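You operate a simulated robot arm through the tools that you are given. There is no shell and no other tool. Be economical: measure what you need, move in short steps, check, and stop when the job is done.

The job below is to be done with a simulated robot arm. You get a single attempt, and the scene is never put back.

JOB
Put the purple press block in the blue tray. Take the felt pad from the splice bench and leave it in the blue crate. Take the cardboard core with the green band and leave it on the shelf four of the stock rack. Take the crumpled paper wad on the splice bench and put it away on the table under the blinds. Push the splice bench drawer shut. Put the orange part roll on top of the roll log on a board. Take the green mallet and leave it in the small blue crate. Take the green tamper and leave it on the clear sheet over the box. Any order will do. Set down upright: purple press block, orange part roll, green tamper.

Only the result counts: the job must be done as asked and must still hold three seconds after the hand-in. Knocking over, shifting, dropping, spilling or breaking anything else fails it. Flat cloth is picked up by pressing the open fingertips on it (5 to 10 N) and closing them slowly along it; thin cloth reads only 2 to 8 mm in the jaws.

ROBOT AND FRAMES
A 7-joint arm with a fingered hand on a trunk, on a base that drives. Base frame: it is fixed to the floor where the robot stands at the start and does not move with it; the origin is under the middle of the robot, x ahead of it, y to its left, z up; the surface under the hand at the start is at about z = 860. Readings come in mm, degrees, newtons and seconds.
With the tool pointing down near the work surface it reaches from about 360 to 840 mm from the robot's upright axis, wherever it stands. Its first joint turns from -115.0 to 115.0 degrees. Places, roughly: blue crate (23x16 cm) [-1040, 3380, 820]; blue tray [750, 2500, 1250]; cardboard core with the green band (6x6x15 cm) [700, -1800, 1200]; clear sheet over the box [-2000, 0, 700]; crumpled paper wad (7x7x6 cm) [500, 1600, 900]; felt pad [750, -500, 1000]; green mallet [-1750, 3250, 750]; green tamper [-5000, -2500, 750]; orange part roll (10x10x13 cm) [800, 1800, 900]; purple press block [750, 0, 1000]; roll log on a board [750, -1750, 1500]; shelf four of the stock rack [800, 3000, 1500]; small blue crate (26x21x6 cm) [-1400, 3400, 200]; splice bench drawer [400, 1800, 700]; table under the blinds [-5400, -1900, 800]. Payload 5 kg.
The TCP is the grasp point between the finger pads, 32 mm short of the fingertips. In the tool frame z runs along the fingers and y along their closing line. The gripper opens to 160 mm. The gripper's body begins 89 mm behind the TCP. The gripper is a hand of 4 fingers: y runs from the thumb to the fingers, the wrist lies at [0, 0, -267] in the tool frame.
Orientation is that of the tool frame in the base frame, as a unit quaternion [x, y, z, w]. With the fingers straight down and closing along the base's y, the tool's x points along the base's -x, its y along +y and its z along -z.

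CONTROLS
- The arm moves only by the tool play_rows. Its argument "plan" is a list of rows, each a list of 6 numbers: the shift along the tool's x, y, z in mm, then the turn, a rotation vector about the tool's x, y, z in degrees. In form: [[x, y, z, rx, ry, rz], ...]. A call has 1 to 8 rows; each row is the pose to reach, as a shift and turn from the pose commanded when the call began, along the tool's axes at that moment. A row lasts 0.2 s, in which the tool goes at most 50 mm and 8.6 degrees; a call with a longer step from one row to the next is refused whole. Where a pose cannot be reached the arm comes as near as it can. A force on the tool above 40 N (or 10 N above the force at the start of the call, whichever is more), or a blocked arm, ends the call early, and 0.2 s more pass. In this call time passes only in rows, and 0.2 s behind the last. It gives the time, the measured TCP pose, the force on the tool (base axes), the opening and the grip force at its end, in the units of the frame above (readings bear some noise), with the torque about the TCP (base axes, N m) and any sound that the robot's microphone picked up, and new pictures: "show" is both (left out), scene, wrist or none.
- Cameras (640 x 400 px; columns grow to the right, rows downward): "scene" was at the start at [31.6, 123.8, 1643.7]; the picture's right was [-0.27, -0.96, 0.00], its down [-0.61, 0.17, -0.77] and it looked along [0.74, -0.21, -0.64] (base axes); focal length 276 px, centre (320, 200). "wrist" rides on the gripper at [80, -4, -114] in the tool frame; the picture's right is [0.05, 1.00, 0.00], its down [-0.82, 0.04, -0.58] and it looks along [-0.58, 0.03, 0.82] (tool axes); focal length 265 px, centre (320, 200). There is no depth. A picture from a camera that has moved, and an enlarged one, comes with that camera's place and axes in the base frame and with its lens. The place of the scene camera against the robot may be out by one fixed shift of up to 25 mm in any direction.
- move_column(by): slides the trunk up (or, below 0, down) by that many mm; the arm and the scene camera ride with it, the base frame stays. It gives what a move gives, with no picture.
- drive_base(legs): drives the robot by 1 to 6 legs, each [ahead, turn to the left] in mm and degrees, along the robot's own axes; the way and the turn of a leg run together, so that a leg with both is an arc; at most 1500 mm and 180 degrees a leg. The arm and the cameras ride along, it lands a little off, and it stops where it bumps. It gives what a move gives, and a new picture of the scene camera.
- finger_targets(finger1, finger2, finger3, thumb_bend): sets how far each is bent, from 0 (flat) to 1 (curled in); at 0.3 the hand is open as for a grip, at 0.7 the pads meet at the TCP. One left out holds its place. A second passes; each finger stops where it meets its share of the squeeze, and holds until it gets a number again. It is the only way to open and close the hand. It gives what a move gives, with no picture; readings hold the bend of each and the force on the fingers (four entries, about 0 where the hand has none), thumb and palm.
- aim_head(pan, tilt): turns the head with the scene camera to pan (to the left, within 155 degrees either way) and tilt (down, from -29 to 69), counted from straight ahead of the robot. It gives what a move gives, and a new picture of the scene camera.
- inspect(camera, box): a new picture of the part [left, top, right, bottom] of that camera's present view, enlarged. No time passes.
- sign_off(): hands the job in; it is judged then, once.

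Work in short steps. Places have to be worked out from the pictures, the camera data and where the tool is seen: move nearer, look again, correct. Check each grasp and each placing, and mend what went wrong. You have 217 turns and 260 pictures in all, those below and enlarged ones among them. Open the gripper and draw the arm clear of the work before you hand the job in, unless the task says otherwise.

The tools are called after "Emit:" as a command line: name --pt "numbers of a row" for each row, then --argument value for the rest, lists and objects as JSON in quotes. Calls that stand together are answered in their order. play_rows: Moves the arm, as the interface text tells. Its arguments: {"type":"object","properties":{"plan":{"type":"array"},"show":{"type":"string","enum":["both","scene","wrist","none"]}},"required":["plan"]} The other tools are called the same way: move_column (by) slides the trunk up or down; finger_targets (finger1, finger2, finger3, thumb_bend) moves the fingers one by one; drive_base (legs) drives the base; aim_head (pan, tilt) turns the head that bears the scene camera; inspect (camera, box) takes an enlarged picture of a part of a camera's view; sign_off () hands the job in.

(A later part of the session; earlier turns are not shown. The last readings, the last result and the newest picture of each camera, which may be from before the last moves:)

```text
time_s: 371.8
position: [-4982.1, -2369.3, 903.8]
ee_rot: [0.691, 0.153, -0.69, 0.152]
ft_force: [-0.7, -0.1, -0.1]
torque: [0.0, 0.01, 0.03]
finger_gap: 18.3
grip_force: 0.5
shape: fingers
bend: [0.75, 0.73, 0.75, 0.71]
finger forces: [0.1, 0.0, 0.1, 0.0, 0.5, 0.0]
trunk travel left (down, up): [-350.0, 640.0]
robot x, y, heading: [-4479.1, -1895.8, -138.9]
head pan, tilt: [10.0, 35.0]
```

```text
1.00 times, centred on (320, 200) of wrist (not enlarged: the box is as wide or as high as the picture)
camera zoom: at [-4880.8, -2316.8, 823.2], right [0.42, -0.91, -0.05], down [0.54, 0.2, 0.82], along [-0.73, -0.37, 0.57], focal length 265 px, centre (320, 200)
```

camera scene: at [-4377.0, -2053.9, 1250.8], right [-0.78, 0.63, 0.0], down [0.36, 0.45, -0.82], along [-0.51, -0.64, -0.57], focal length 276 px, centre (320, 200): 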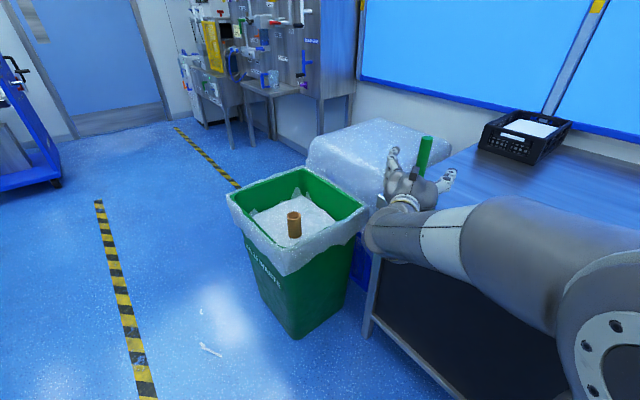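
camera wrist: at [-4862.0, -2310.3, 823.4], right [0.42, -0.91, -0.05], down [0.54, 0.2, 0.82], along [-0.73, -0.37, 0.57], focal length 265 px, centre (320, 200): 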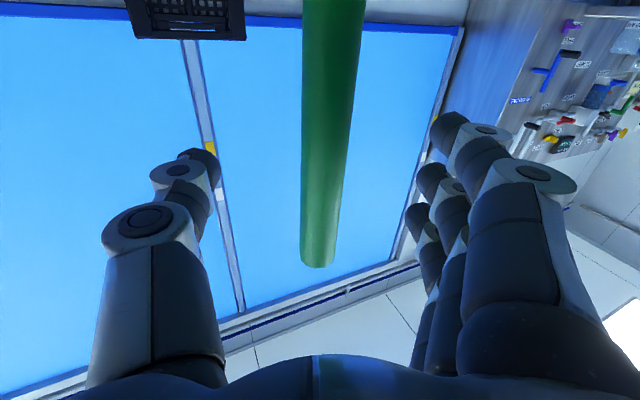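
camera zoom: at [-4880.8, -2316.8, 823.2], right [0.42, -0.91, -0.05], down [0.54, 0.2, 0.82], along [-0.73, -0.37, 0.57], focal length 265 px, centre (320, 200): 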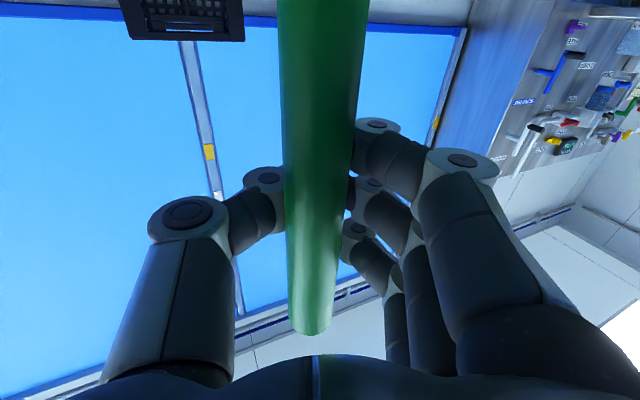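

The fingers closed just beyond the handle; it is caged and nearer my palm, and the base is now close to the table edge, so I must not release. I curl further to clamp it where it is.

Emit:
finger_targets --finger1 0.9 --finger2 0.9 --finger3 0.9 --thumb_bend 0.85

Emit:
inspect --camera "wrist" --box '[0, 0, 640, 400]'

```text
time_s: 372.8
position: [-4981.5, -2370.1, 903.8]
ee_rot: [0.691, 0.154, -0.689, 0.152]
ft_force: [0.4, -0.7, 0.3]
torque: [-0.02, 0.01, 0.03]
finger_gap: 31.3
grip_force: 0.3
shape: fingers
bend: [0.9, 0.88, 0.9, 0.81]
finger forces: [0.1, 0.1, 0.0, 0.0, 0.0, 0.2]
trunk travel left (down, up): [-350.0, 640.0]
robot x, y, heading: [-4479.9, -1896.3, -138.9]
head pan, tilt: [10.0, 35.0]
```

```text
1.00 times, centred on (320, 200) of wrist (not enlarged: the box is as wide or as high as the picture)
camera zoom: at [-4880.7, -2316.9, 823.2], right [0.42, -0.91, -0.05], down [0.54, 0.2, 0.82], along [-0.73, -0.37, 0.57], focal length 265 px, centre (320, 200)
```

zoom: 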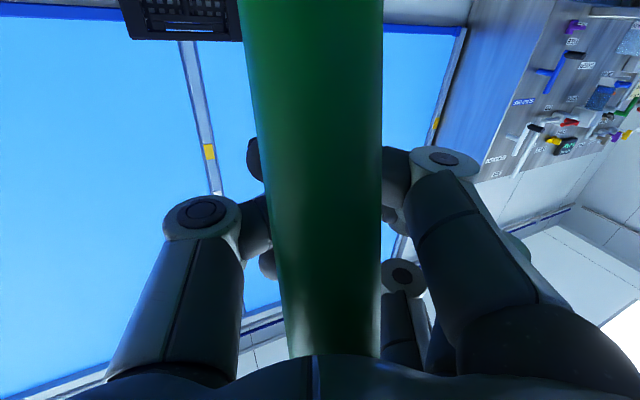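

Now fully curl to clamp the handle against the palm.

Emit:
finger_targets --finger1 1.0 --finger2 1.0 --finger3 1.0 --thumb_bend 1.0

Emit:
inspect --camera "wrist" --box '[0, 0, 640, 400]'

Emit:
inspect --camera "scene" --box '[320, 100, 520, 225]'

```text
time_s: 373.8
position: [-4981.2, -2370.2, 904.9]
ee_rot: [0.691, 0.153, -0.69, 0.153]
ft_force: [0.4, -0.8, -0.4]
torque: [0.0, 0.02, 0.01]
finger_gap: 46.6
grip_force: 0.6
shape: fingers
bend: [1.0, 1.0, 1.0, 0.92]
finger forces: [0.0, 0.0, 0.1, 0.0, 0.1, 0.2]
trunk travel left (down, up): [-350.0, 640.0]
robot x, y, heading: [-4476.1, -1894.5, -138.6]
head pan, tilt: [10.0, 35.0]
```

```text
1.00 times, centred on (320, 200) of wrist (not enlarged: the box is as wide or as high as the picture)
camera zoom: at [-4880.8, -2316.9, 823.2], right [0.42, -0.91, -0.05], down [0.54, 0.2, 0.82], along [-0.73, -0.37, 0.57], focal length 265 px, centre (320, 200)
```

zoom: 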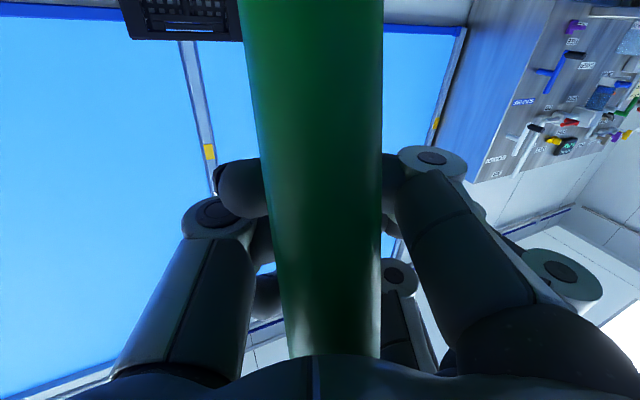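

```text
3.20 times, centred on (420, 162) of scene
camera zoom: at [-4377.3, -2054.1, 1250.9], right [-0.78, 0.63, 0.0], down [0.36, 0.45, -0.82], along [-0.51, -0.64, -0.57], focal length 882 px, centre (0, 320)
```

zoom: 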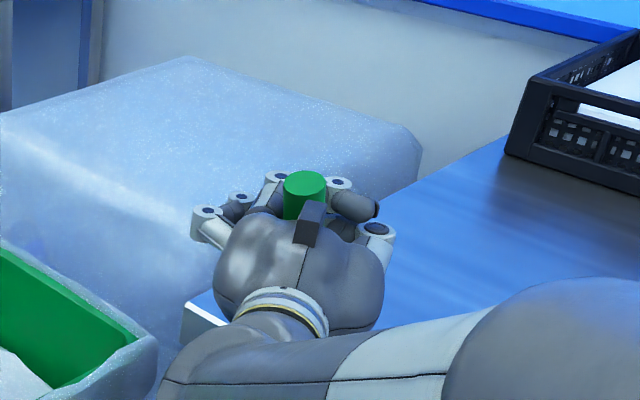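

The handle is caged but slack. I push it straight back onto the table with the palm (about 70 mm), in small steps.

Emit:
play_rows --pt "0 0 12 0 0 0" --pt "0 0 24 0 0 0" --pt "0 0 36 0 0 0" --pt "0 0 48 0 0 0" --pt "0 0 60 0 0 0" --pt "0 0 70 0 0 0"

Emit:
inspect --camera "scene" --box '[320, 100, 520, 225]'

```text
time_s: 375.2
position: [-5044.1, -2399.2, 907.5]
ee_rot: [-0.69, -0.153, 0.691, -0.151]
ft_force: [4.1, 1.6, 15.6]
torque: [1.1, -2.2, -0.02]
finger_gap: 46.5
grip_force: 0.4
shape: fingers
bend: [1.0, 1.0, 1.0, 0.92]
finger forces: [0.0, 0.0, 0.0, 0.0, 0.0, 0.6]
trunk travel left (down, up): [-350.0, 640.0]
robot x, y, heading: [-4478.9, -1891.2, -138.7]
head pan, tilt: [10.0, 35.0]
camera scene: at [-4376.1, -2053.1, 1251.1], right [-0.78, 0.63, 0.0], down [0.36, 0.45, -0.82], along [-0.51, -0.64, -0.57], focal length 276 px, centre (320, 200)
camera wrist: at [-4943.3, -2346.7, 826.2], right [0.42, -0.91, -0.05], down [0.54, 0.2, 0.81], along [-0.73, -0.37, 0.58], focal length 265 px, centre (320, 200)
```

scene: 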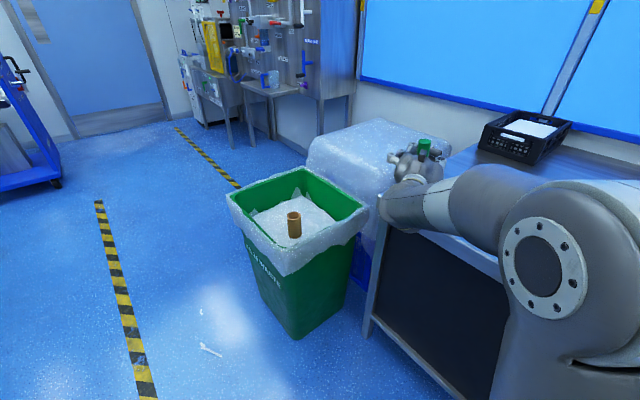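
wrist: 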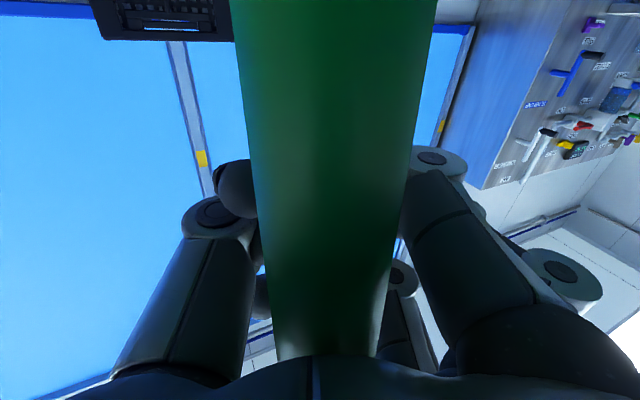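

```text
3.20 times, centred on (420, 162) of scene
camera zoom: at [-4376.1, -2053.1, 1251.1], right [-0.78, 0.63, 0.0], down [0.36, 0.45, -0.82], along [-0.51, -0.64, -0.57], focal length 882 px, centre (0, 320)
```

zoom: 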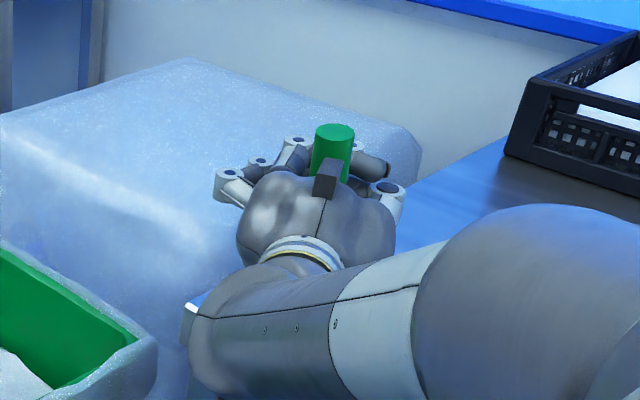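

There is an upward contact force; likely the camera bracket touches the tamper base. I raise 12 mm and look again.

Emit:
play_rows --pt "-6 0 0 0 0 0" --pt "-14 0 0 0 0 0" --show "wrist"

Emit:
aim_head --pan 25 --tilt 30

Emit:
inspect --camera "scene" --box '[400, 100, 600, 225]'

```text
time_s: 375.8
position: [-5045.3, -2399.6, 918.8]
ee_rot: [0.692, 0.155, -0.689, 0.151]
ft_force: [-0.3, 0.4, 0.1]
torque: [0.02, -0.02, 0.02]
finger_gap: 46.6
grip_force: 0.0
shape: fingers
bend: [1.0, 1.0, 1.0, 0.92]
finger forces: [0.0, 0.0, 0.0, 0.0, 0.1, 0.1]
trunk travel left (down, up): [-350.0, 640.0]
robot x, y, heading: [-4481.2, -1898.7, -138.9]
head pan, tilt: [10.0, 35.0]
camera wrist: at [-4944.2, -2346.8, 837.2], right [0.42, -0.91, -0.05], down [0.54, 0.2, 0.82], along [-0.73, -0.37, 0.57], focal length 265 px, centre (320, 200)
```

wrist: 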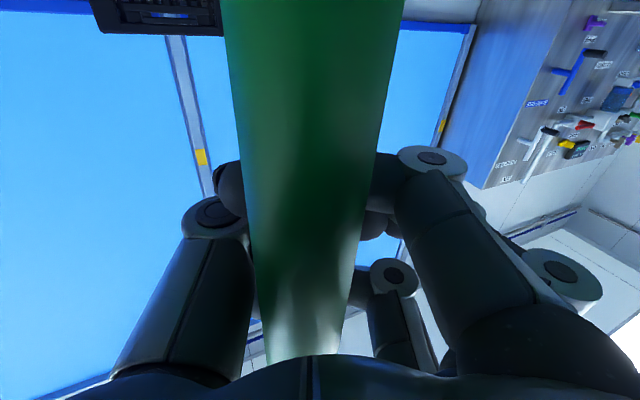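

```text
time_s: 376.6
position: [-5045.2, -2400.6, 919.5]
ee_rot: [0.691, 0.154, -0.689, 0.151]
ft_force: [-0.3, 0.7, 0.2]
torque: [0.0, 0.0, -0.03]
finger_gap: 46.6
grip_force: 0.0
shape: fingers
bend: [1.0, 1.0, 1.0, 0.92]
finger forces: [0.0, 0.0, 0.0, 0.0, 0.0, 0.1]
trunk travel left (down, up): [-350.0, 640.0]
robot x, y, heading: [-4480.7, -1897.0, -139.0]
head pan, tilt: [25.0, 30.0]
camera scene: at [-4358.7, -2068.2, 1258.6], right [-0.91, 0.4, 0.0], down [0.2, 0.46, -0.87], along [-0.35, -0.79, -0.5], focal length 276 px, centre (320, 200)
```

scene: 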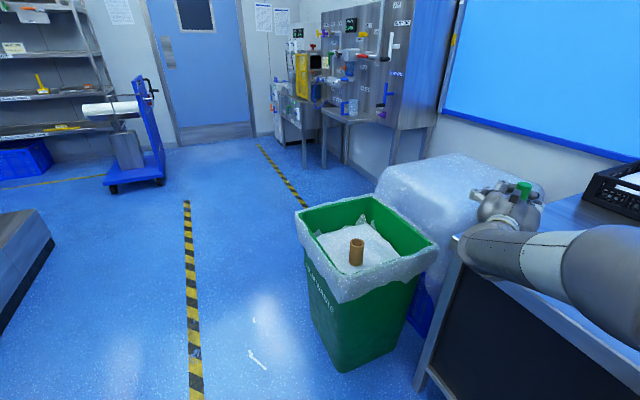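

```text
3.20 times, centred on (500, 162) of scene
camera zoom: at [-4358.7, -2068.2, 1258.6], right [-0.91, 0.4, 0.0], down [0.2, 0.46, -0.87], along [-0.35, -0.79, -0.5], focal length 882 px, centre (-256, 320)
```

zoom: 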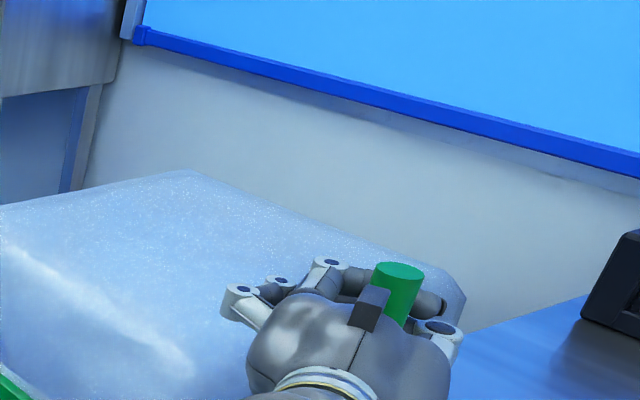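

The handle is vertical again, base back on the table (centre x≈−4986). I push 25 mm more for margin.

Emit:
play_rows --pt "0 0 10 0 0 0" --pt "0 0 20 0 0 0" --pt "0 0 30 0 0 0" --show "wrist"

```text
time_s: 377.4
position: [-5072.1, -2411.9, 920.3]
ee_rot: [0.692, 0.153, -0.69, 0.15]
ft_force: [0.2, 0.0, -0.2]
torque: [0.0, 0.04, -0.01]
finger_gap: 46.6
grip_force: 0.3
shape: fingers
bend: [1.0, 1.0, 1.0, 0.92]
finger forces: [0.0, 0.0, 0.0, 0.0, 0.0, 0.7]
trunk travel left (down, up): [-350.0, 640.0]
robot x, y, heading: [-4483.1, -1893.1, -138.8]
head pan, tilt: [25.0, 30.0]
camera wrist: at [-4971.1, -2359.2, 837.7], right [0.42, -0.91, -0.05], down [0.54, 0.2, 0.82], along [-0.73, -0.37, 0.57], focal length 265 px, centre (320, 200)
```

wrist: 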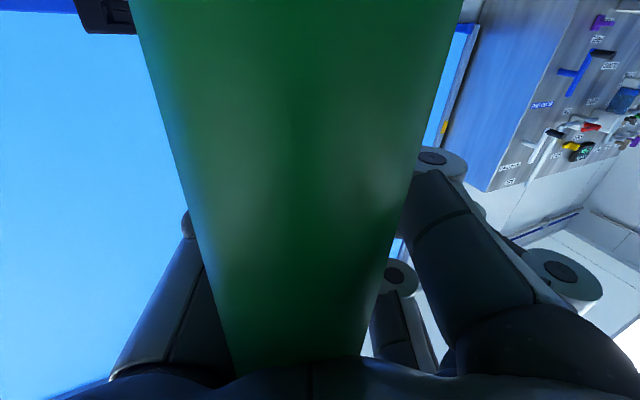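

The palm now pushes it evenly. Another 20 mm.

Emit:
play_rows --pt "0 0 8 0 0 0" --pt "0 0 16 0 0 0" --pt "0 0 24 0 0 0" --show "wrist"

```text
time_s: 378.2
position: [-5093.6, -2420.9, 919.2]
ee_rot: [0.691, 0.153, -0.69, 0.151]
ft_force: [1.9, 0.6, -0.1]
torque: [0.01, -0.02, -0.03]
finger_gap: 46.6
grip_force: 0.1
shape: fingers
bend: [1.0, 1.0, 1.0, 0.92]
finger forces: [0.1, 0.1, 0.1, 0.0, 0.0, 0.6]
trunk travel left (down, up): [-350.0, 640.0]
robot x, y, heading: [-4479.5, -1898.5, -139.2]
head pan, tilt: [25.0, 30.0]
camera wrist: at [-4992.7, -2369.6, 837.6], right [0.42, -0.91, -0.05], down [0.54, 0.2, 0.82], along [-0.73, -0.37, 0.57], focal length 265 px, centre (320, 200)
```

wrist: 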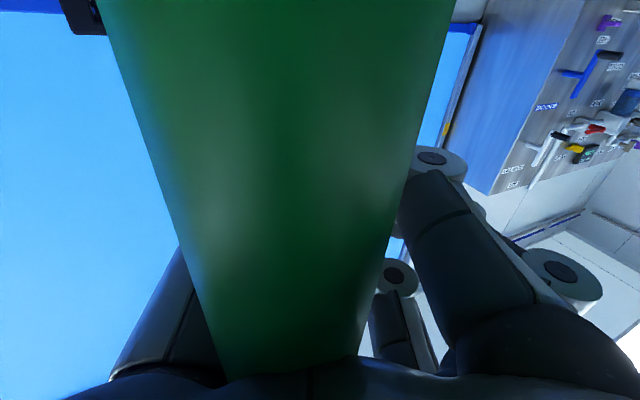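

Good, base well on the table. I open the hand and back straight away from the handle.

Emit:
finger_targets --finger1 0.3 --finger2 0.3 --finger3 0.3 --thumb_bend 0.3

Emit:
play_rows --pt "0 0 -40 0 0 0" --pt "0 0 -80 0 0 0" --pt "0 0 -120 0 0 0" --pt "0 0 -160 0 0 0" --pt "-30 0 -200 0 0 0"

Emit:
inspect --camera "scene" --box '[440, 130, 640, 255]'

```text
time_s: 379.2
position: [-5095.3, -2421.4, 919.2]
ee_rot: [0.691, 0.154, -0.69, 0.152]
ft_force: [1.5, 0.3, 0.4]
torque: [0.0, 0.02, -0.02]
finger_gap: 169.9
grip_force: 0.1
shape: fingers
bend: [0.3, 0.3, 0.3, 0.3]
finger forces: [0.0, 0.1, 0.0, 0.1, 0.0, 0.7]
trunk travel left (down, up): [-350.0, 640.0]
robot x, y, heading: [-4480.7, -1897.5, -138.7]
head pan, tilt: [25.0, 30.0]
```

```text
time_s: 380.4
position: [-4912.6, -2337.2, 947.3]
ee_rot: [0.691, 0.155, -0.689, 0.152]
ft_force: [-0.3, -1.0, -0.4]
torque: [-0.02, 0.01, -0.01]
finger_gap: 170.0
grip_force: 0.1
shape: fingers
bend: [0.3, 0.3, 0.3, 0.3]
finger forces: [0.1, 0.1, 0.0, 0.0, 0.1, 0.0]
trunk travel left (down, up): [-350.0, 640.0]
robot x, y, heading: [-4480.4, -1898.7, -138.8]
head pan, tilt: [25.0, 30.0]
camera scene: at [-4359.2, -2068.7, 1258.6], right [-0.92, 0.4, 0.0], down [0.2, 0.46, -0.87], along [-0.35, -0.79, -0.5], focal length 276 px, centre (320, 200)
camera wrist: at [-4812.0, -2285.7, 867.1], right [0.42, -0.91, -0.05], down [0.54, 0.2, 0.82], along [-0.73, -0.37, 0.57], focal length 265 px, centre (320, 200)
```

scene: 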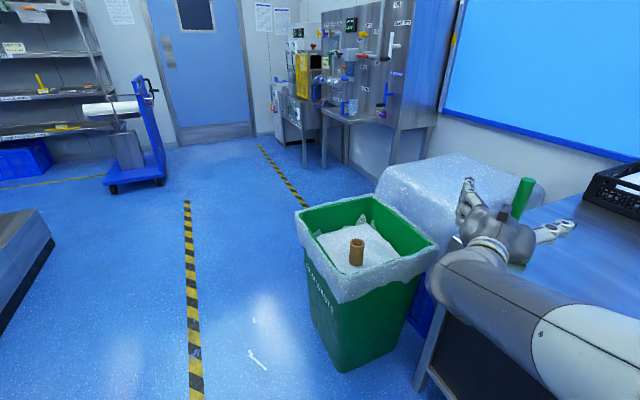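
wrist: 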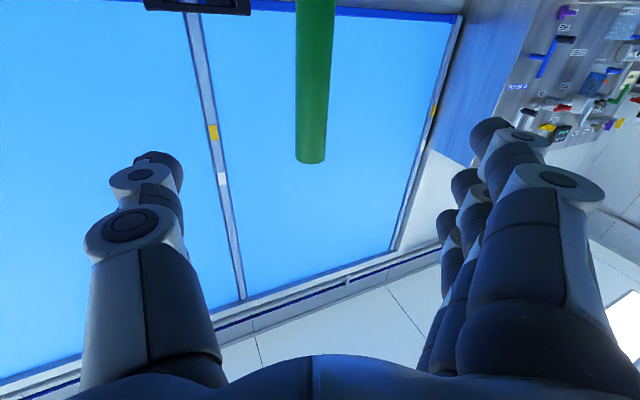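

```text
3.20 times, centred on (540, 192) of scene
camera zoom: at [-4359.2, -2068.7, 1258.6], right [-0.92, 0.4, 0.0], down [0.2, 0.46, -0.87], along [-0.35, -0.79, -0.5], focal length 882 px, centre (-384, 224)
```

zoom: 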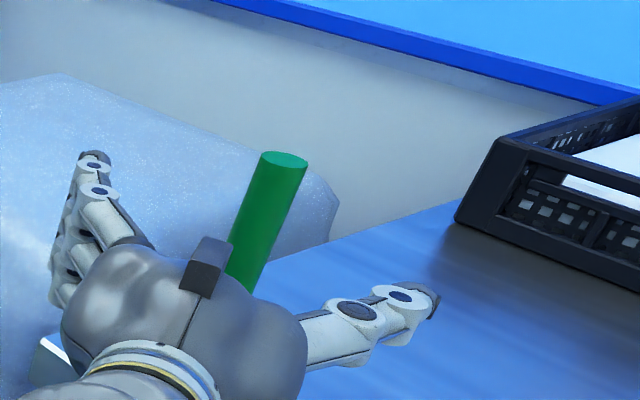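

It stands upright. I will take it from above again (that grip did hold) and correct any lean with the wrist. I raise the trunk and turn the hand down.

Emit:
move_column --by 300

Emit:
play_rows --pt "0 0 0 0 8.4 0" --pt "0 0 0 0 16.8 0" --pt "0 0 0 0 25.2 0" --pt "0 0 0 0 33.6 0" --pt "0 0 0 0 42 0" --pt "0 0 0 0 50.4 0" --pt "0 0 0 0 58.8 0" --pt "0 0 0 0 67.2 0" --show "none"

Emit:
play_rows --pt "-20 0 0 0 7.6 0" --pt "-50 0 20 0 15.2 0" --pt "-75 0 50 0 22.8 0"

```text
time_s: 383.4
position: [-4913.0, -2338.3, 1249.1]
ee_rot: [0.691, 0.155, -0.689, 0.152]
ft_force: [-0.1, 0.9, -0.6]
torque: [0.02, 0.03, 0.0]
finger_gap: 170.3
grip_force: 0.0
shape: fingers
bend: [0.3, 0.3, 0.3, 0.3]
finger forces: [0.1, 0.0, 0.1, 0.0, 0.0, 0.0]
trunk travel left (down, up): [-650.0, 340.0]
robot x, y, heading: [-4479.5, -1898.2, -138.7]
head pan, tilt: [25.0, 30.0]
```

```text
time_s: 385.2
position: [-4913.1, -2339.2, 1247.2]
ee_rot: [0.958, 0.211, -0.19, 0.041]
ft_force: [0.0, 0.0, 0.1]
torque: [0.02, 0.01, -0.03]
finger_gap: 169.9
grip_force: 0.1
shape: fingers
bend: [0.3, 0.3, 0.3, 0.3]
finger forces: [0.0, 0.0, 0.0, 0.0, 0.0, 0.0]
trunk travel left (down, up): [-650.0, 340.0]
robot x, y, heading: [-4479.0, -1896.9, -138.7]
head pan, tilt: [25.0, 30.0]
```

```text
time_s: 386.0
position: [-4993.7, -2370.0, 1225.0]
ee_rot: [0.975, 0.222, 0.003, -0.012]
ft_force: [0.4, -3.4, 2.0]
torque: [0.31, 0.01, -0.07]
finger_gap: 170.8
grip_force: 0.0
shape: fingers
bend: [0.3, 0.3, 0.3, 0.3]
finger forces: [0.0, 0.1, 0.0, 0.1, 0.1, 0.1]
out of reach, approached as far as the arm can: row 3
trunk travel left (down, up): [-650.0, 340.0]
robot x, y, heading: [-4482.2, -1895.3, -138.8]
head pan, tilt: [25.0, 30.0]
camera scene: at [-4361.8, -2070.1, 1558.5], right [-0.92, 0.4, 0.0], down [0.2, 0.46, -0.86], along [-0.35, -0.79, -0.5], focal length 276 px, centre (320, 200)
camera wrist: at [-4924.2, -2334.5, 1337.0], right [0.48, -0.88, -0.02], down [-0.72, -0.41, 0.57], along [-0.51, -0.26, -0.82], focal length 265 px, centre (320, 200)
```

scene: 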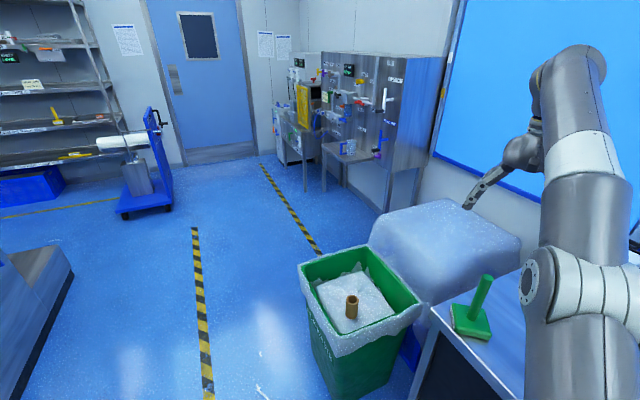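
wrist: 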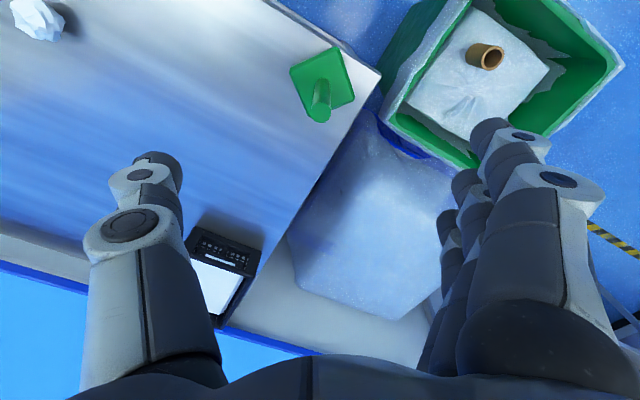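

I move over the handle and descend, then check alignment.

Emit:
play_rows --pt "-10 -2 45 0 0 0" --pt "-20 -4 90 0 0 0" --pt "-20 -4 135 0 0 0" --pt "-20 -4 180 0 0 0" --show "wrist"

```text
time_s: 387.0
position: [-5007.9, -2375.9, 1050.3]
ee_rot: [0.977, 0.215, 0.0, -0.001]
ft_force: [0.6, -0.5, 0.3]
torque: [0.0, -0.02, 0.02]
finger_gap: 170.6
grip_force: 0.0
shape: fingers
bend: [0.3, 0.3, 0.3, 0.3]
finger forces: [0.1, 0.0, 0.0, 0.1, 0.0, 0.1]
trunk travel left (down, up): [-650.0, 340.0]
robot x, y, heading: [-4483.0, -1898.4, -138.8]
head pan, tilt: [25.0, 30.0]
camera wrist: at [-4937.9, -2338.4, 1162.4], right [0.47, -0.88, 0.0], down [-0.72, -0.38, 0.58], along [-0.51, -0.27, -0.82], focal length 265 px, centre (320, 200)
```

wrist: 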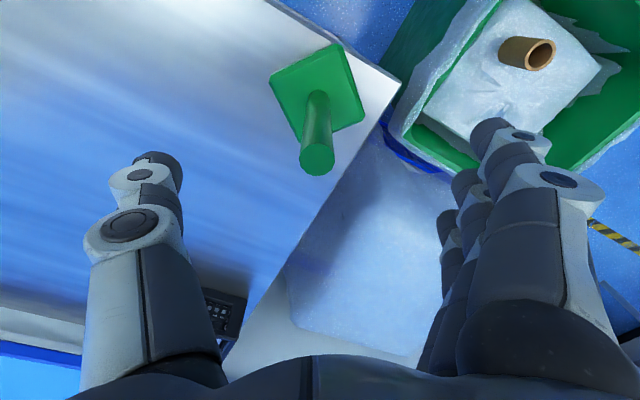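

Centred; I descend to z≈898 and pinch with equal thumb and finger bend.

Emit:
play_rows --pt "-13 -1 30 0 0 0" --pt "-13 -1 75 0 0 0" --pt "-13 -1 115 0 0 0" --pt "-13 -1 152 0 0 0" --show "none"

Emit:
finger_targets --finger1 0.75 --finger2 0.75 --finger3 0.75 --thumb_bend 0.66

Emit:
inspect --camera "wrist" --box '[0, 0, 640, 400]'

```text
time_s: 388.0
position: [-5020.5, -2381.1, 897.4]
ee_rot: [0.976, 0.217, 0.001, -0.001]
ft_force: [0.6, -0.2, -0.2]
torque: [-0.03, -0.03, 0.02]
finger_gap: 170.5
grip_force: 0.0
shape: fingers
bend: [0.3, 0.3, 0.3, 0.3]
finger forces: [0.1, 0.0, 0.1, 0.0, 0.0, 0.0]
trunk travel left (down, up): [-650.0, 340.0]
robot x, y, heading: [-4481.8, -1896.5, -138.6]
head pan, tilt: [25.0, 30.0]
```

```text
time_s: 389.0
position: [-5020.8, -2379.9, 898.0]
ee_rot: [0.976, 0.217, 0.002, -0.003]
ft_force: [0.1, 0.1, 0.0]
torque: [0.0, 0.0, -0.02]
finger_gap: 26.7
grip_force: 6.7
shape: fingers
bend: [0.75, 0.65, 0.75, 0.64]
finger forces: [0.0, 6.5, 0.0, 0.0, 6.6, 0.0]
trunk travel left (down, up): [-650.0, 340.0]
robot x, y, heading: [-4482.4, -1898.3, -138.7]
head pan, tilt: [25.0, 30.0]
```

```text
1.00 times, centred on (320, 200) of wrist (not enlarged: the box is as wide or as high as the picture)
camera zoom: at [-4950.4, -2342.9, 1010.8], right [0.47, -0.88, 0.0], down [-0.72, -0.38, 0.57], along [-0.51, -0.27, -0.82], focal length 265 px, centre (320, 200)
```

zoom: 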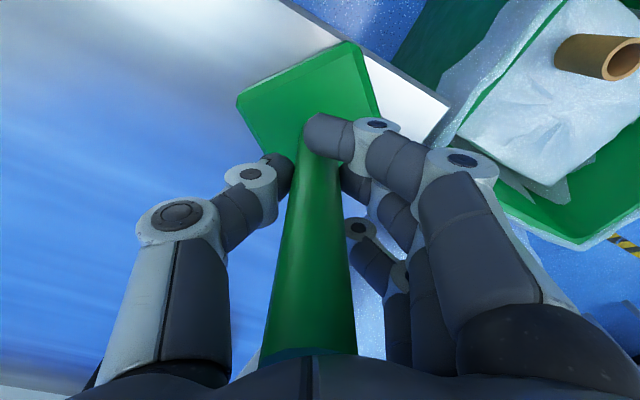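

Upright this time. I lift slowly and check.

Emit:
play_rows --pt "0 0 -8 0 0 0" --pt "0 0 -20 0 0 0" --pt "0 0 -40 0 0 0" --show "both"

```text
time_s: 389.8
position: [-5019.9, -2379.9, 938.4]
ee_rot: [0.976, 0.216, 0.001, -0.003]
ft_force: [0.0, -0.4, -2.8]
torque: [0.02, -0.01, -0.02]
finger_gap: 26.9
grip_force: 7.0
shape: fingers
bend: [0.75, 0.65, 0.75, 0.64]
finger forces: [0.1, 6.5, 0.0, 0.0, 6.5, 0.0]
trunk travel left (down, up): [-650.0, 340.0]
robot x, y, heading: [-4485.2, -1900.2, -138.9]
head pan, tilt: [25.0, 30.0]
camera scene: at [-4358.8, -2068.4, 1558.6], right [-0.92, 0.4, 0.0], down [0.2, 0.46, -0.87], along [-0.35, -0.79, -0.5], focal length 276 px, centre (320, 200)
camera wrist: at [-4950.3, -2342.4, 1050.8], right [0.47, -0.88, 0.0], down [-0.72, -0.38, 0.57], along [-0.51, -0.27, -0.82], focal length 265 px, centre (320, 200)
```

scene: 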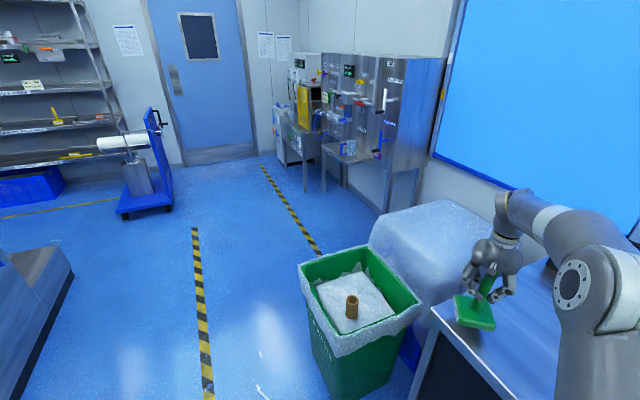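
wrist: 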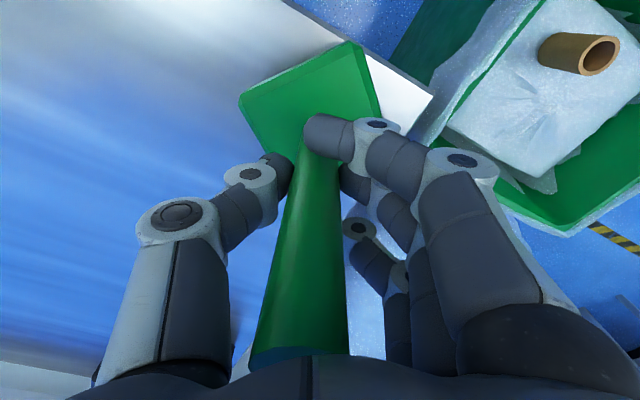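

It hangs upright and firm. I raise and retract it, then drive back around: north up the aisle, east, then to the covered box.

Emit:
play_rows --pt "0 0 -35 0 0 0" --pt "0 0 -70 0 0 0" --pt "25 0 -105 0 0 0" --pt "60 0 -135 0 0 0" --pt "100 0 -160 0 0 0" --pt "140 0 -175 0 0 0" --pt "180 0 -180 0 0 0" --pt "220 0 -180 0 0 0" --show "none"

Emit:
drive_base --legs '[[0, -41.2], [-560, 0]]'

Emit:
inspect --camera "wrist" --box '[0, 0, 640, 400]'

```text
time_s: 391.6
position: [-4820.8, -2287.1, 1119.4]
ee_rot: [0.976, 0.217, 0.001, -0.001]
ft_force: [0.6, 0.5, -1.5]
torque: [0.0, 0.01, -0.04]
finger_gap: 27.0
grip_force: 6.9
shape: fingers
bend: [0.75, 0.65, 0.75, 0.64]
finger forces: [0.0, 6.5, 0.0, 0.0, 6.5, 0.0]
trunk travel left (down, up): [-650.0, 340.0]
robot x, y, heading: [-4479.7, -1892.7, -138.8]
head pan, tilt: [25.0, 30.0]
```

```text
time_s: 396.7
position: [-4429.3, -1967.3, 1119.0]
ee_rot: [0.991, -0.137, 0.002, -0.001]
ft_force: [-0.1, 0.2, -3.4]
torque: [0.0, 0.01, -0.03]
finger_gap: 26.5
grip_force: 6.8
shape: fingers
bend: [0.75, 0.65, 0.75, 0.64]
finger forces: [0.1, 6.5, 0.0, 0.0, 6.4, 0.1]
trunk travel left (down, up): [-650.0, 340.0]
robot x, y, heading: [-3915.1, -1891.7, -179.2]
head pan, tilt: [25.0, 30.0]
camera scene: at [-3926.2, -2098.1, 1558.6], right [-0.43, 0.9, 0.0], down [0.45, 0.22, -0.87], along [-0.78, -0.37, -0.5], focal length 276 px, centre (320, 200)
```

scene: 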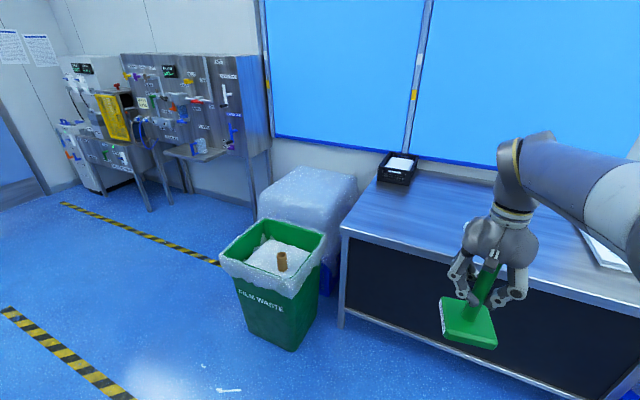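

```text
1.00 times, centred on (320, 200) of wrist (not enlarged: the box is as wide or as high as the picture)
camera zoom: at [-4352.3, -1985.5, 1231.7], right [-0.22, -0.98, 0.0], down [-0.8, 0.18, 0.57], along [-0.56, 0.13, -0.82], focal length 265 px, centre (320, 200)
```

zoom: 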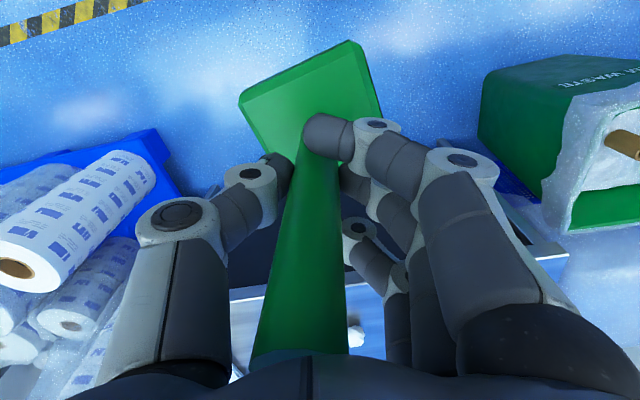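

Firm. Now north along the aisle, then east.

Emit:
drive_base --legs '[[0, -90.8], [1400, 0], [1400, 0], [1390, 0], [0, -90]]'

Emit:
drive_base --legs '[[1450, 0], [1400, 0], [0, -90], [1100, 0]]'

Emit:
aim_head --pan -35 --tilt 30

```text
time_s: 424.6
position: [-3328.6, 2328.5, 1118.5]
ee_rot: [0.168, 0.986, -0.001, -0.001]
ft_force: [-0.2, 0.1, -2.9]
torque: [0.0, -0.03, 0.02]
finger_gap: 27.0
grip_force: 6.5
shape: fingers
bend: [0.75, 0.65, 0.75, 0.64]
finger forces: [0.1, 6.2, 0.0, 0.0, 6.4, 0.0]
trunk travel left (down, up): [-650.0, 340.0]
robot x, y, heading: [-3849.0, 2290.0, -3.1]
head pan, tilt: [25.0, 30.0]
camera scene: at [-3804.0, 2471.1, 1558.7], right [0.37, -0.93, 0.0], down [-0.46, -0.19, -0.87], along [0.8, 0.32, -0.5], focal length 276 px, centre (320, 200)
```

scene: 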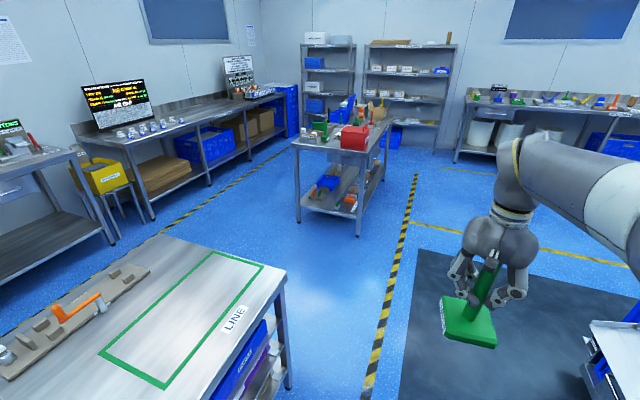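

```text
time_s: 447.3
position: [-1025.7, 527.4, 1118.2]
ee_rot: [0.818, 0.576, 0.001, -0.003]
ft_force: [-0.4, -0.3, -3.2]
torque: [0.02, 0.01, 0.01]
finger_gap: 27.1
grip_force: 6.6
shape: fingers
bend: [0.75, 0.65, 0.75, 0.64]
finger forces: [0.1, 6.3, 0.0, 0.0, 6.3, 0.0]
trunk travel left (down, up): [-650.0, 340.0]
robot x, y, heading: [-1064.7, 1044.3, -93.4]
head pan, tilt: [25.0, 30.0]
camera scene: at [-861.4, 1001.9, 1558.6], right [-0.93, -0.37, 0.0], down [-0.18, 0.47, -0.87], along [0.32, -0.81, -0.5], focal length 276 px, centre (320, 200)
```

scene: 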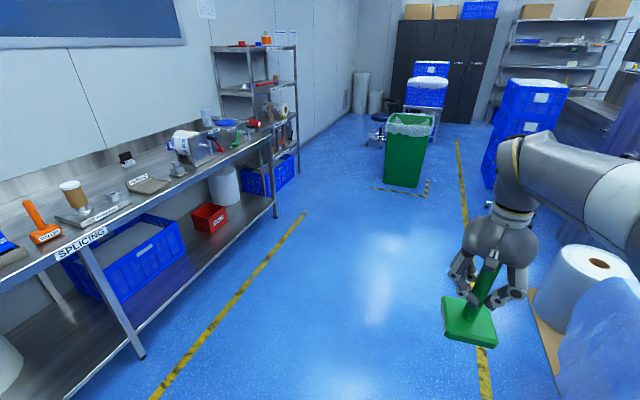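

```text
time_s: 448.6
position: [-1026.9, 528.3, 1118.4]
ee_rot: [0.818, 0.576, 0.0, -0.003]
ft_force: [0.4, 0.0, -2.8]
torque: [-0.03, 0.02, 0.02]
finger_gap: 26.8
grip_force: 6.7
shape: fingers
bend: [0.75, 0.65, 0.75, 0.64]
finger forces: [0.1, 6.3, 0.1, 0.0, 6.3, 0.0]
trunk travel left (down, up): [-650.0, 340.0]
robot x, y, heading: [-1066.0, 1046.5, -93.6]
head pan, tilt: [-35.0, 30.0]
camera scene: at [-950.8, 1015.3, 1558.6], right [-0.78, 0.62, 0.0], down [0.31, 0.39, -0.87], along [-0.54, -0.68, -0.5], focal length 276 px, centre (320, 200)
```

scene: 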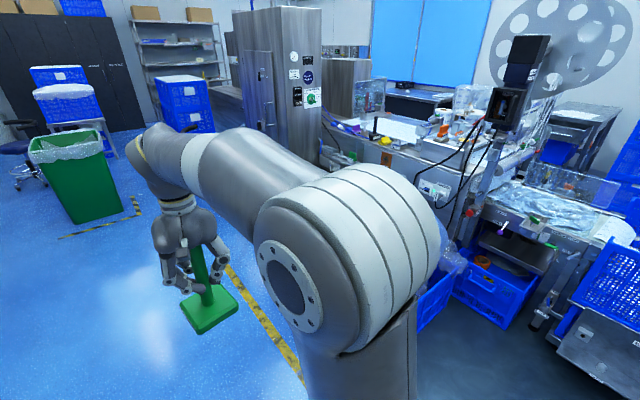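

I continue south to y≈50 and turn to face the covered box.

Emit:
drive_base --legs '[[960, 0], [0, -86]]'

Emit:
aim_head --pan 0 --tilt 40

```text
time_s: 457.3
position: [-1637.2, 6.6, 1119.8]
ee_rot: [0.991, -0.136, 0.002, -0.001]
ft_force: [0.1, 0.0, -3.4]
torque: [-0.05, -0.02, 0.02]
finger_gap: 27.0
grip_force: 6.1
shape: fingers
bend: [0.75, 0.65, 0.75, 0.64]
finger forces: [0.0, 6.2, 0.1, 0.0, 6.3, 0.0]
trunk travel left (down, up): [-650.0, 340.0]
robot x, y, heading: [-1124.1, 83.5, -179.3]
head pan, tilt: [-35.0, 30.0]
camera scene: at [-1127.1, -32.9, 1558.7], right [0.56, 0.83, 0.0], down [0.41, -0.28, -0.87], along [-0.72, 0.49, -0.5], focal length 276 px, centre (320, 200)
```

scene: 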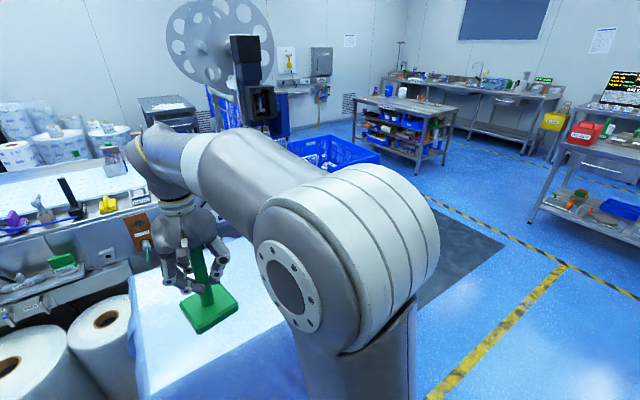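

```text
time_s: 458.3
position: [-1637.2, 5.4, 1118.8]
ee_rot: [0.991, -0.137, 0.002, -0.001]
ft_force: [0.9, 0.6, -2.2]
torque: [0.04, 0.01, 0.01]
finger_gap: 26.8
grip_force: 6.5
shape: fingers
bend: [0.75, 0.65, 0.75, 0.64]
finger forces: [0.1, 6.2, 0.0, 0.0, 6.3, 0.0]
trunk travel left (down, up): [-650.0, 340.0]
robot x, y, heading: [-1125.2, 78.4, -179.3]
head pan, tilt: [0.0, 40.0]
camera scene: at [-1137.3, -85.0, 1543.3], right [-0.01, 1.0, 0.0], down [0.64, 0.01, -0.77], along [-0.77, -0.01, -0.64], focal length 276 px, centre (320, 200)
```

scene: 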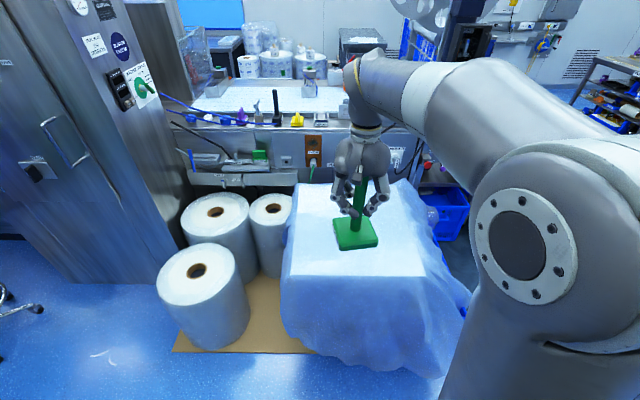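

The covered box's flat top spans about x −1730…−2230, y −190…+290. I drive 100 mm closer, then extend over its middle.

Emit:
drive_base --legs '[[100, 0]]'

Emit:
play_rows --pt "-44 8 10 0 0 0" --pt "-88 17 30 0 0 0" --pt "-132 25 55 0 0 0" --pt "-177 34 75 0 0 0" --pt "-177 34 120 0 0 0" --pt "-177 34 165 0 0 0" --pt "-177 34 200 0 0 0"

```text
time_s: 459.4
position: [-1738.2, 4.8, 1117.7]
ee_rot: [0.991, -0.135, 0.002, -0.002]
ft_force: [-0.1, -0.1, -3.3]
torque: [-0.04, 0.0, 0.0]
finger_gap: 26.8
grip_force: 6.3
shape: fingers
bend: [0.75, 0.65, 0.75, 0.64]
finger forces: [0.0, 6.3, 0.1, 0.1, 6.4, 0.1]
trunk travel left (down, up): [-650.0, 340.0]
robot x, y, heading: [-1224.8, 81.0, -179.4]
head pan, tilt: [0.0, 40.0]
camera scene: at [-1238.4, -86.4, 1543.2], right [-0.01, 1.0, 0.0], down [0.64, 0.01, -0.77], along [-0.77, -0.01, -0.64], focal length 276 px, centre (320, 200)
```

scene: 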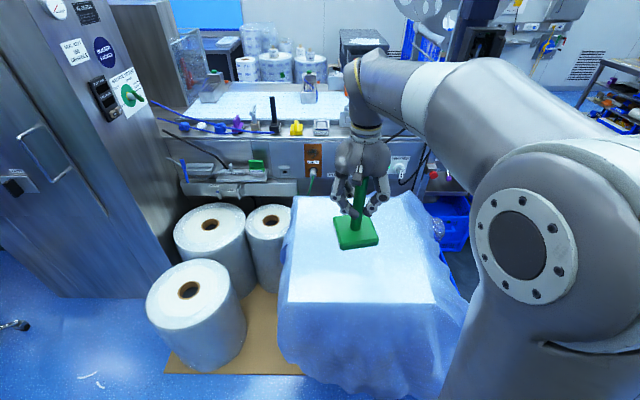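

```text
refused: row 3 steps farther than a row can; nothing moved
```

Same move in slightly smaller steps.

Emit:
play_rows --pt "-40 8 10 0 0 0" --pt "-80 16 30 0 0 0" --pt "-120 24 50 0 0 0" --pt "-160 32 68 0 0 0" --pt "-177 34 110 0 0 0" --pt "-177 34 155 0 0 0" --pt "-177 34 200 0 0 0"

```text
time_s: 461.0
position: [-1917.5, 19.4, 916.9]
ee_rot: [0.991, -0.136, 0.002, -0.001]
ft_force: [-0.2, 0.3, -2.7]
torque: [-0.03, -0.02, -0.02]
finger_gap: 26.9
grip_force: 6.3
shape: fingers
bend: [0.75, 0.65, 0.75, 0.64]
finger forces: [0.0, 6.4, 0.0, 0.0, 6.4, 0.1]
trunk travel left (down, up): [-650.0, 340.0]
robot x, y, heading: [-1226.2, 79.5, -179.4]
head pan, tilt: [0.0, 40.0]
camera scene: at [-1238.0, -86.4, 1543.3], right [-0.01, 1.0, 0.0], down [0.64, 0.01, -0.77], along [-0.77, -0.01, -0.64], focal length 276 px, centre (320, 200)
camera wrist: at [-1839.8, 2.1, 1030.2], right [-0.22, -0.98, 0.0], down [-0.8, 0.18, 0.57], along [-0.56, 0.13, -0.82], focal length 265 px, centre (320, 200)
```

scene: 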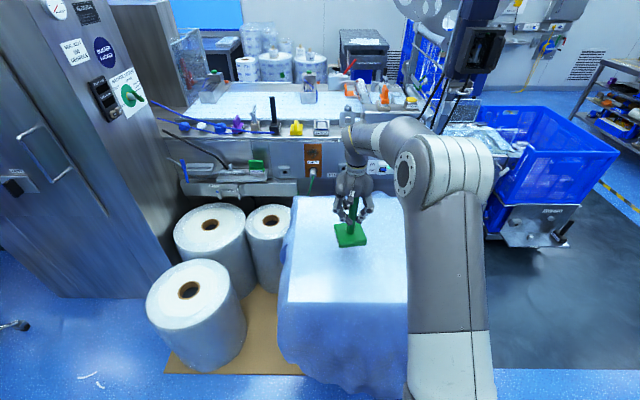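
wrist: 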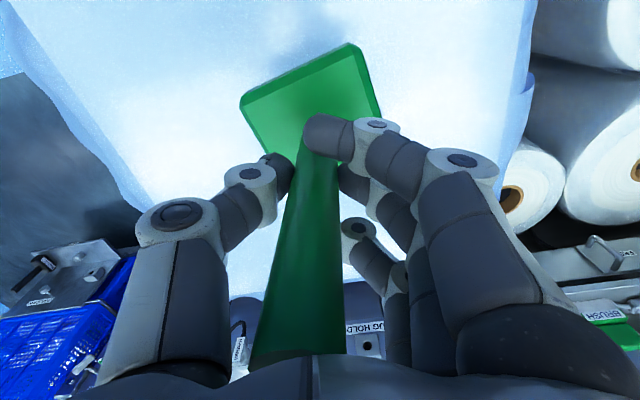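

Centred over the sheet. I lower toward contact.

Emit:
play_rows --pt "0 0 35 0 0 0" --pt "0 0 65 0 0 0" --pt "0 0 78 0 0 0" --show "none"

Emit:
play_rows --pt "0 0 5 0 0 0" --pt "0 0 10 0 0 0" --pt "0 0 15 0 0 0" --show "none"

```text
time_s: 461.8
position: [-1915.8, 20.0, 839.2]
ee_rot: [0.991, -0.136, 0.003, -0.001]
ft_force: [-0.5, 0.6, -3.4]
torque: [-0.03, 0.03, -0.04]
finger_gap: 26.9
grip_force: 6.9
shape: fingers
bend: [0.75, 0.65, 0.75, 0.64]
finger forces: [0.0, 6.4, 0.0, 0.1, 6.5, 0.0]
trunk travel left (down, up): [-650.0, 340.0]
robot x, y, heading: [-1224.5, 77.5, -179.2]
head pan, tilt: [0.0, 40.0]
```

```text
time_s: 462.6
position: [-1914.6, 19.1, 825.0]
ee_rot: [0.991, -0.135, 0.0, -0.001]
ft_force: [-2.1, -3.1, 14.2]
torque: [-0.11, 0.02, 0.02]
finger_gap: 27.2
grip_force: 9.6
shape: fingers
bend: [0.75, 0.67, 0.75, 0.65]
finger forces: [0.1, 11.0, 0.1, 0.0, 7.8, 0.0]
trunk travel left (down, up): [-650.0, 340.0]
robot x, y, heading: [-1223.5, 80.8, -179.4]
head pan, tilt: [0.0, 40.0]
```

Contact with the sheet. I check, then release.

Emit:
play_rows --pt "0 0 -2 0 0 0" --show "both"

Emit:
finger_targets --finger1 0.35 --finger2 0.35 --finger3 0.35 --thumb_bend 0.35

Emit:
play_rows --pt "0 0 -40 0 0 0" --pt "0 0 -85 0 0 0" --pt "0 0 -130 0 0 0" --pt "30 0 -165 0 0 0" --pt "70 0 -190 0 0 0"

```text
time_s: 463.0
position: [-1916.1, 18.8, 826.9]
ee_rot: [0.991, -0.134, 0.001, -0.001]
ft_force: [-2.3, -2.4, 8.3]
torque: [-0.08, 0.06, 0.03]
finger_gap: 27.2
grip_force: 8.5
shape: fingers
bend: [0.75, 0.67, 0.75, 0.65]
finger forces: [0.1, 10.2, 0.1, 0.1, 7.2, 0.0]
trunk travel left (down, up): [-650.0, 340.0]
robot x, y, heading: [-1225.5, 80.8, -179.1]
head pan, tilt: [0.0, 40.0]
camera scene: at [-1236.5, -86.5, 1543.2], right [-0.01, 1.0, 0.0], down [0.64, 0.01, -0.77], along [-0.77, -0.01, -0.64], focal length 276 px, centre (320, 200)
camera wrist: at [-1838.1, 2.6, 939.4], right [-0.22, -0.98, 0.0], down [-0.8, 0.18, 0.57], along [-0.56, 0.13, -0.82], focal length 265 px, centre (320, 200)
```

scene: 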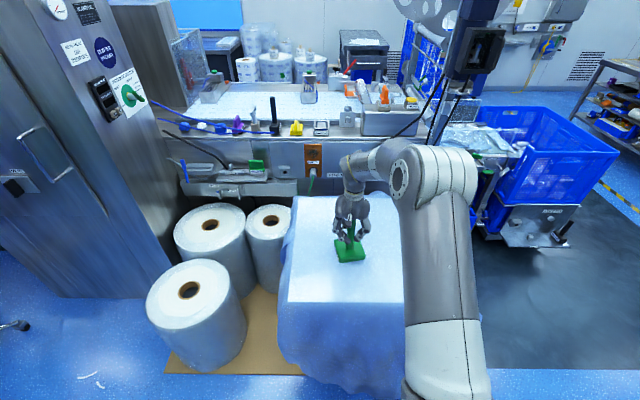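
wrist: 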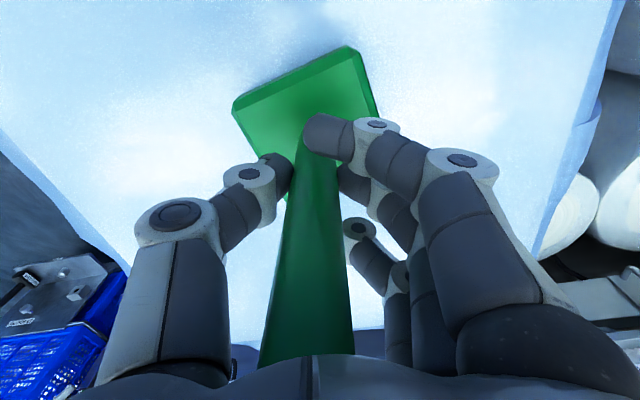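

```text
time_s: 464.0
position: [-1915.4, 20.8, 825.5]
ee_rot: [0.991, -0.136, 0.003, -0.001]
ft_force: [-1.1, 0.2, -0.1]
torque: [-0.02, -0.02, -0.01]
finger_gap: 150.6
grip_force: 0.0
shape: fingers
bend: [0.35, 0.35, 0.35, 0.35]
finger forces: [0.0, 0.0, 0.0, 0.0, 0.0, 0.0]
trunk travel left (down, up): [-650.0, 340.0]
robot x, y, heading: [-1227.9, 76.0, -179.3]
head pan, tilt: [0.0, 40.0]
```

```text
time_s: 465.2
position: [-1846.8, 0.4, 1019.3]
ee_rot: [0.991, -0.136, 0.002, 0.0]
ft_force: [-1.2, -0.2, 0.0]
torque: [0.0, 0.03, 0.0]
finger_gap: 150.6
grip_force: 0.0
shape: fingers
bend: [0.35, 0.35, 0.35, 0.35]
finger forces: [0.0, 0.0, 0.1, 0.1, 0.1, 0.1]
trunk travel left (down, up): [-650.0, 340.0]
robot x, y, heading: [-1223.8, 78.7, -179.1]
head pan, tilt: [0.0, 40.0]
camera scene: at [-1236.0, -86.5, 1543.3], right [-0.01, 1.0, 0.0], down [0.64, 0.01, -0.77], along [-0.77, -0.01, -0.64], focal length 276 px, centre (320, 200)
camera wrist: at [-1769.6, -17.2, 1130.9], right [-0.22, -0.98, 0.0], down [-0.8, 0.18, 0.57], along [-0.56, 0.13, -0.82], focal length 265 px, centre (320, 200)
```

scene: 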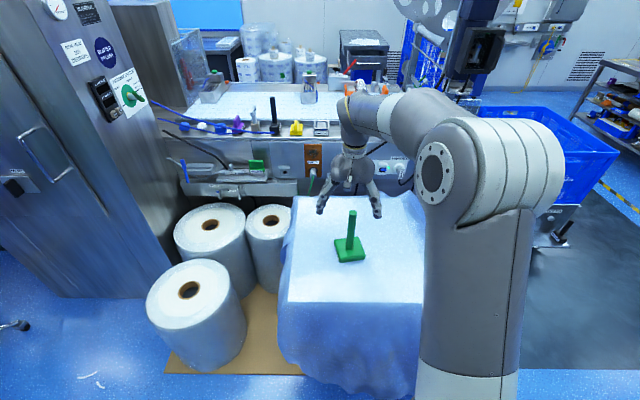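
wrist: 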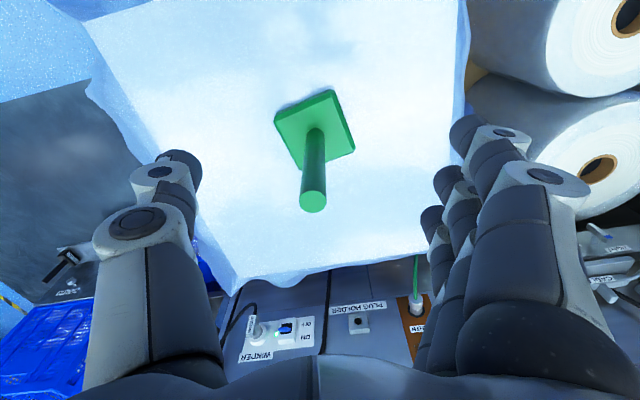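

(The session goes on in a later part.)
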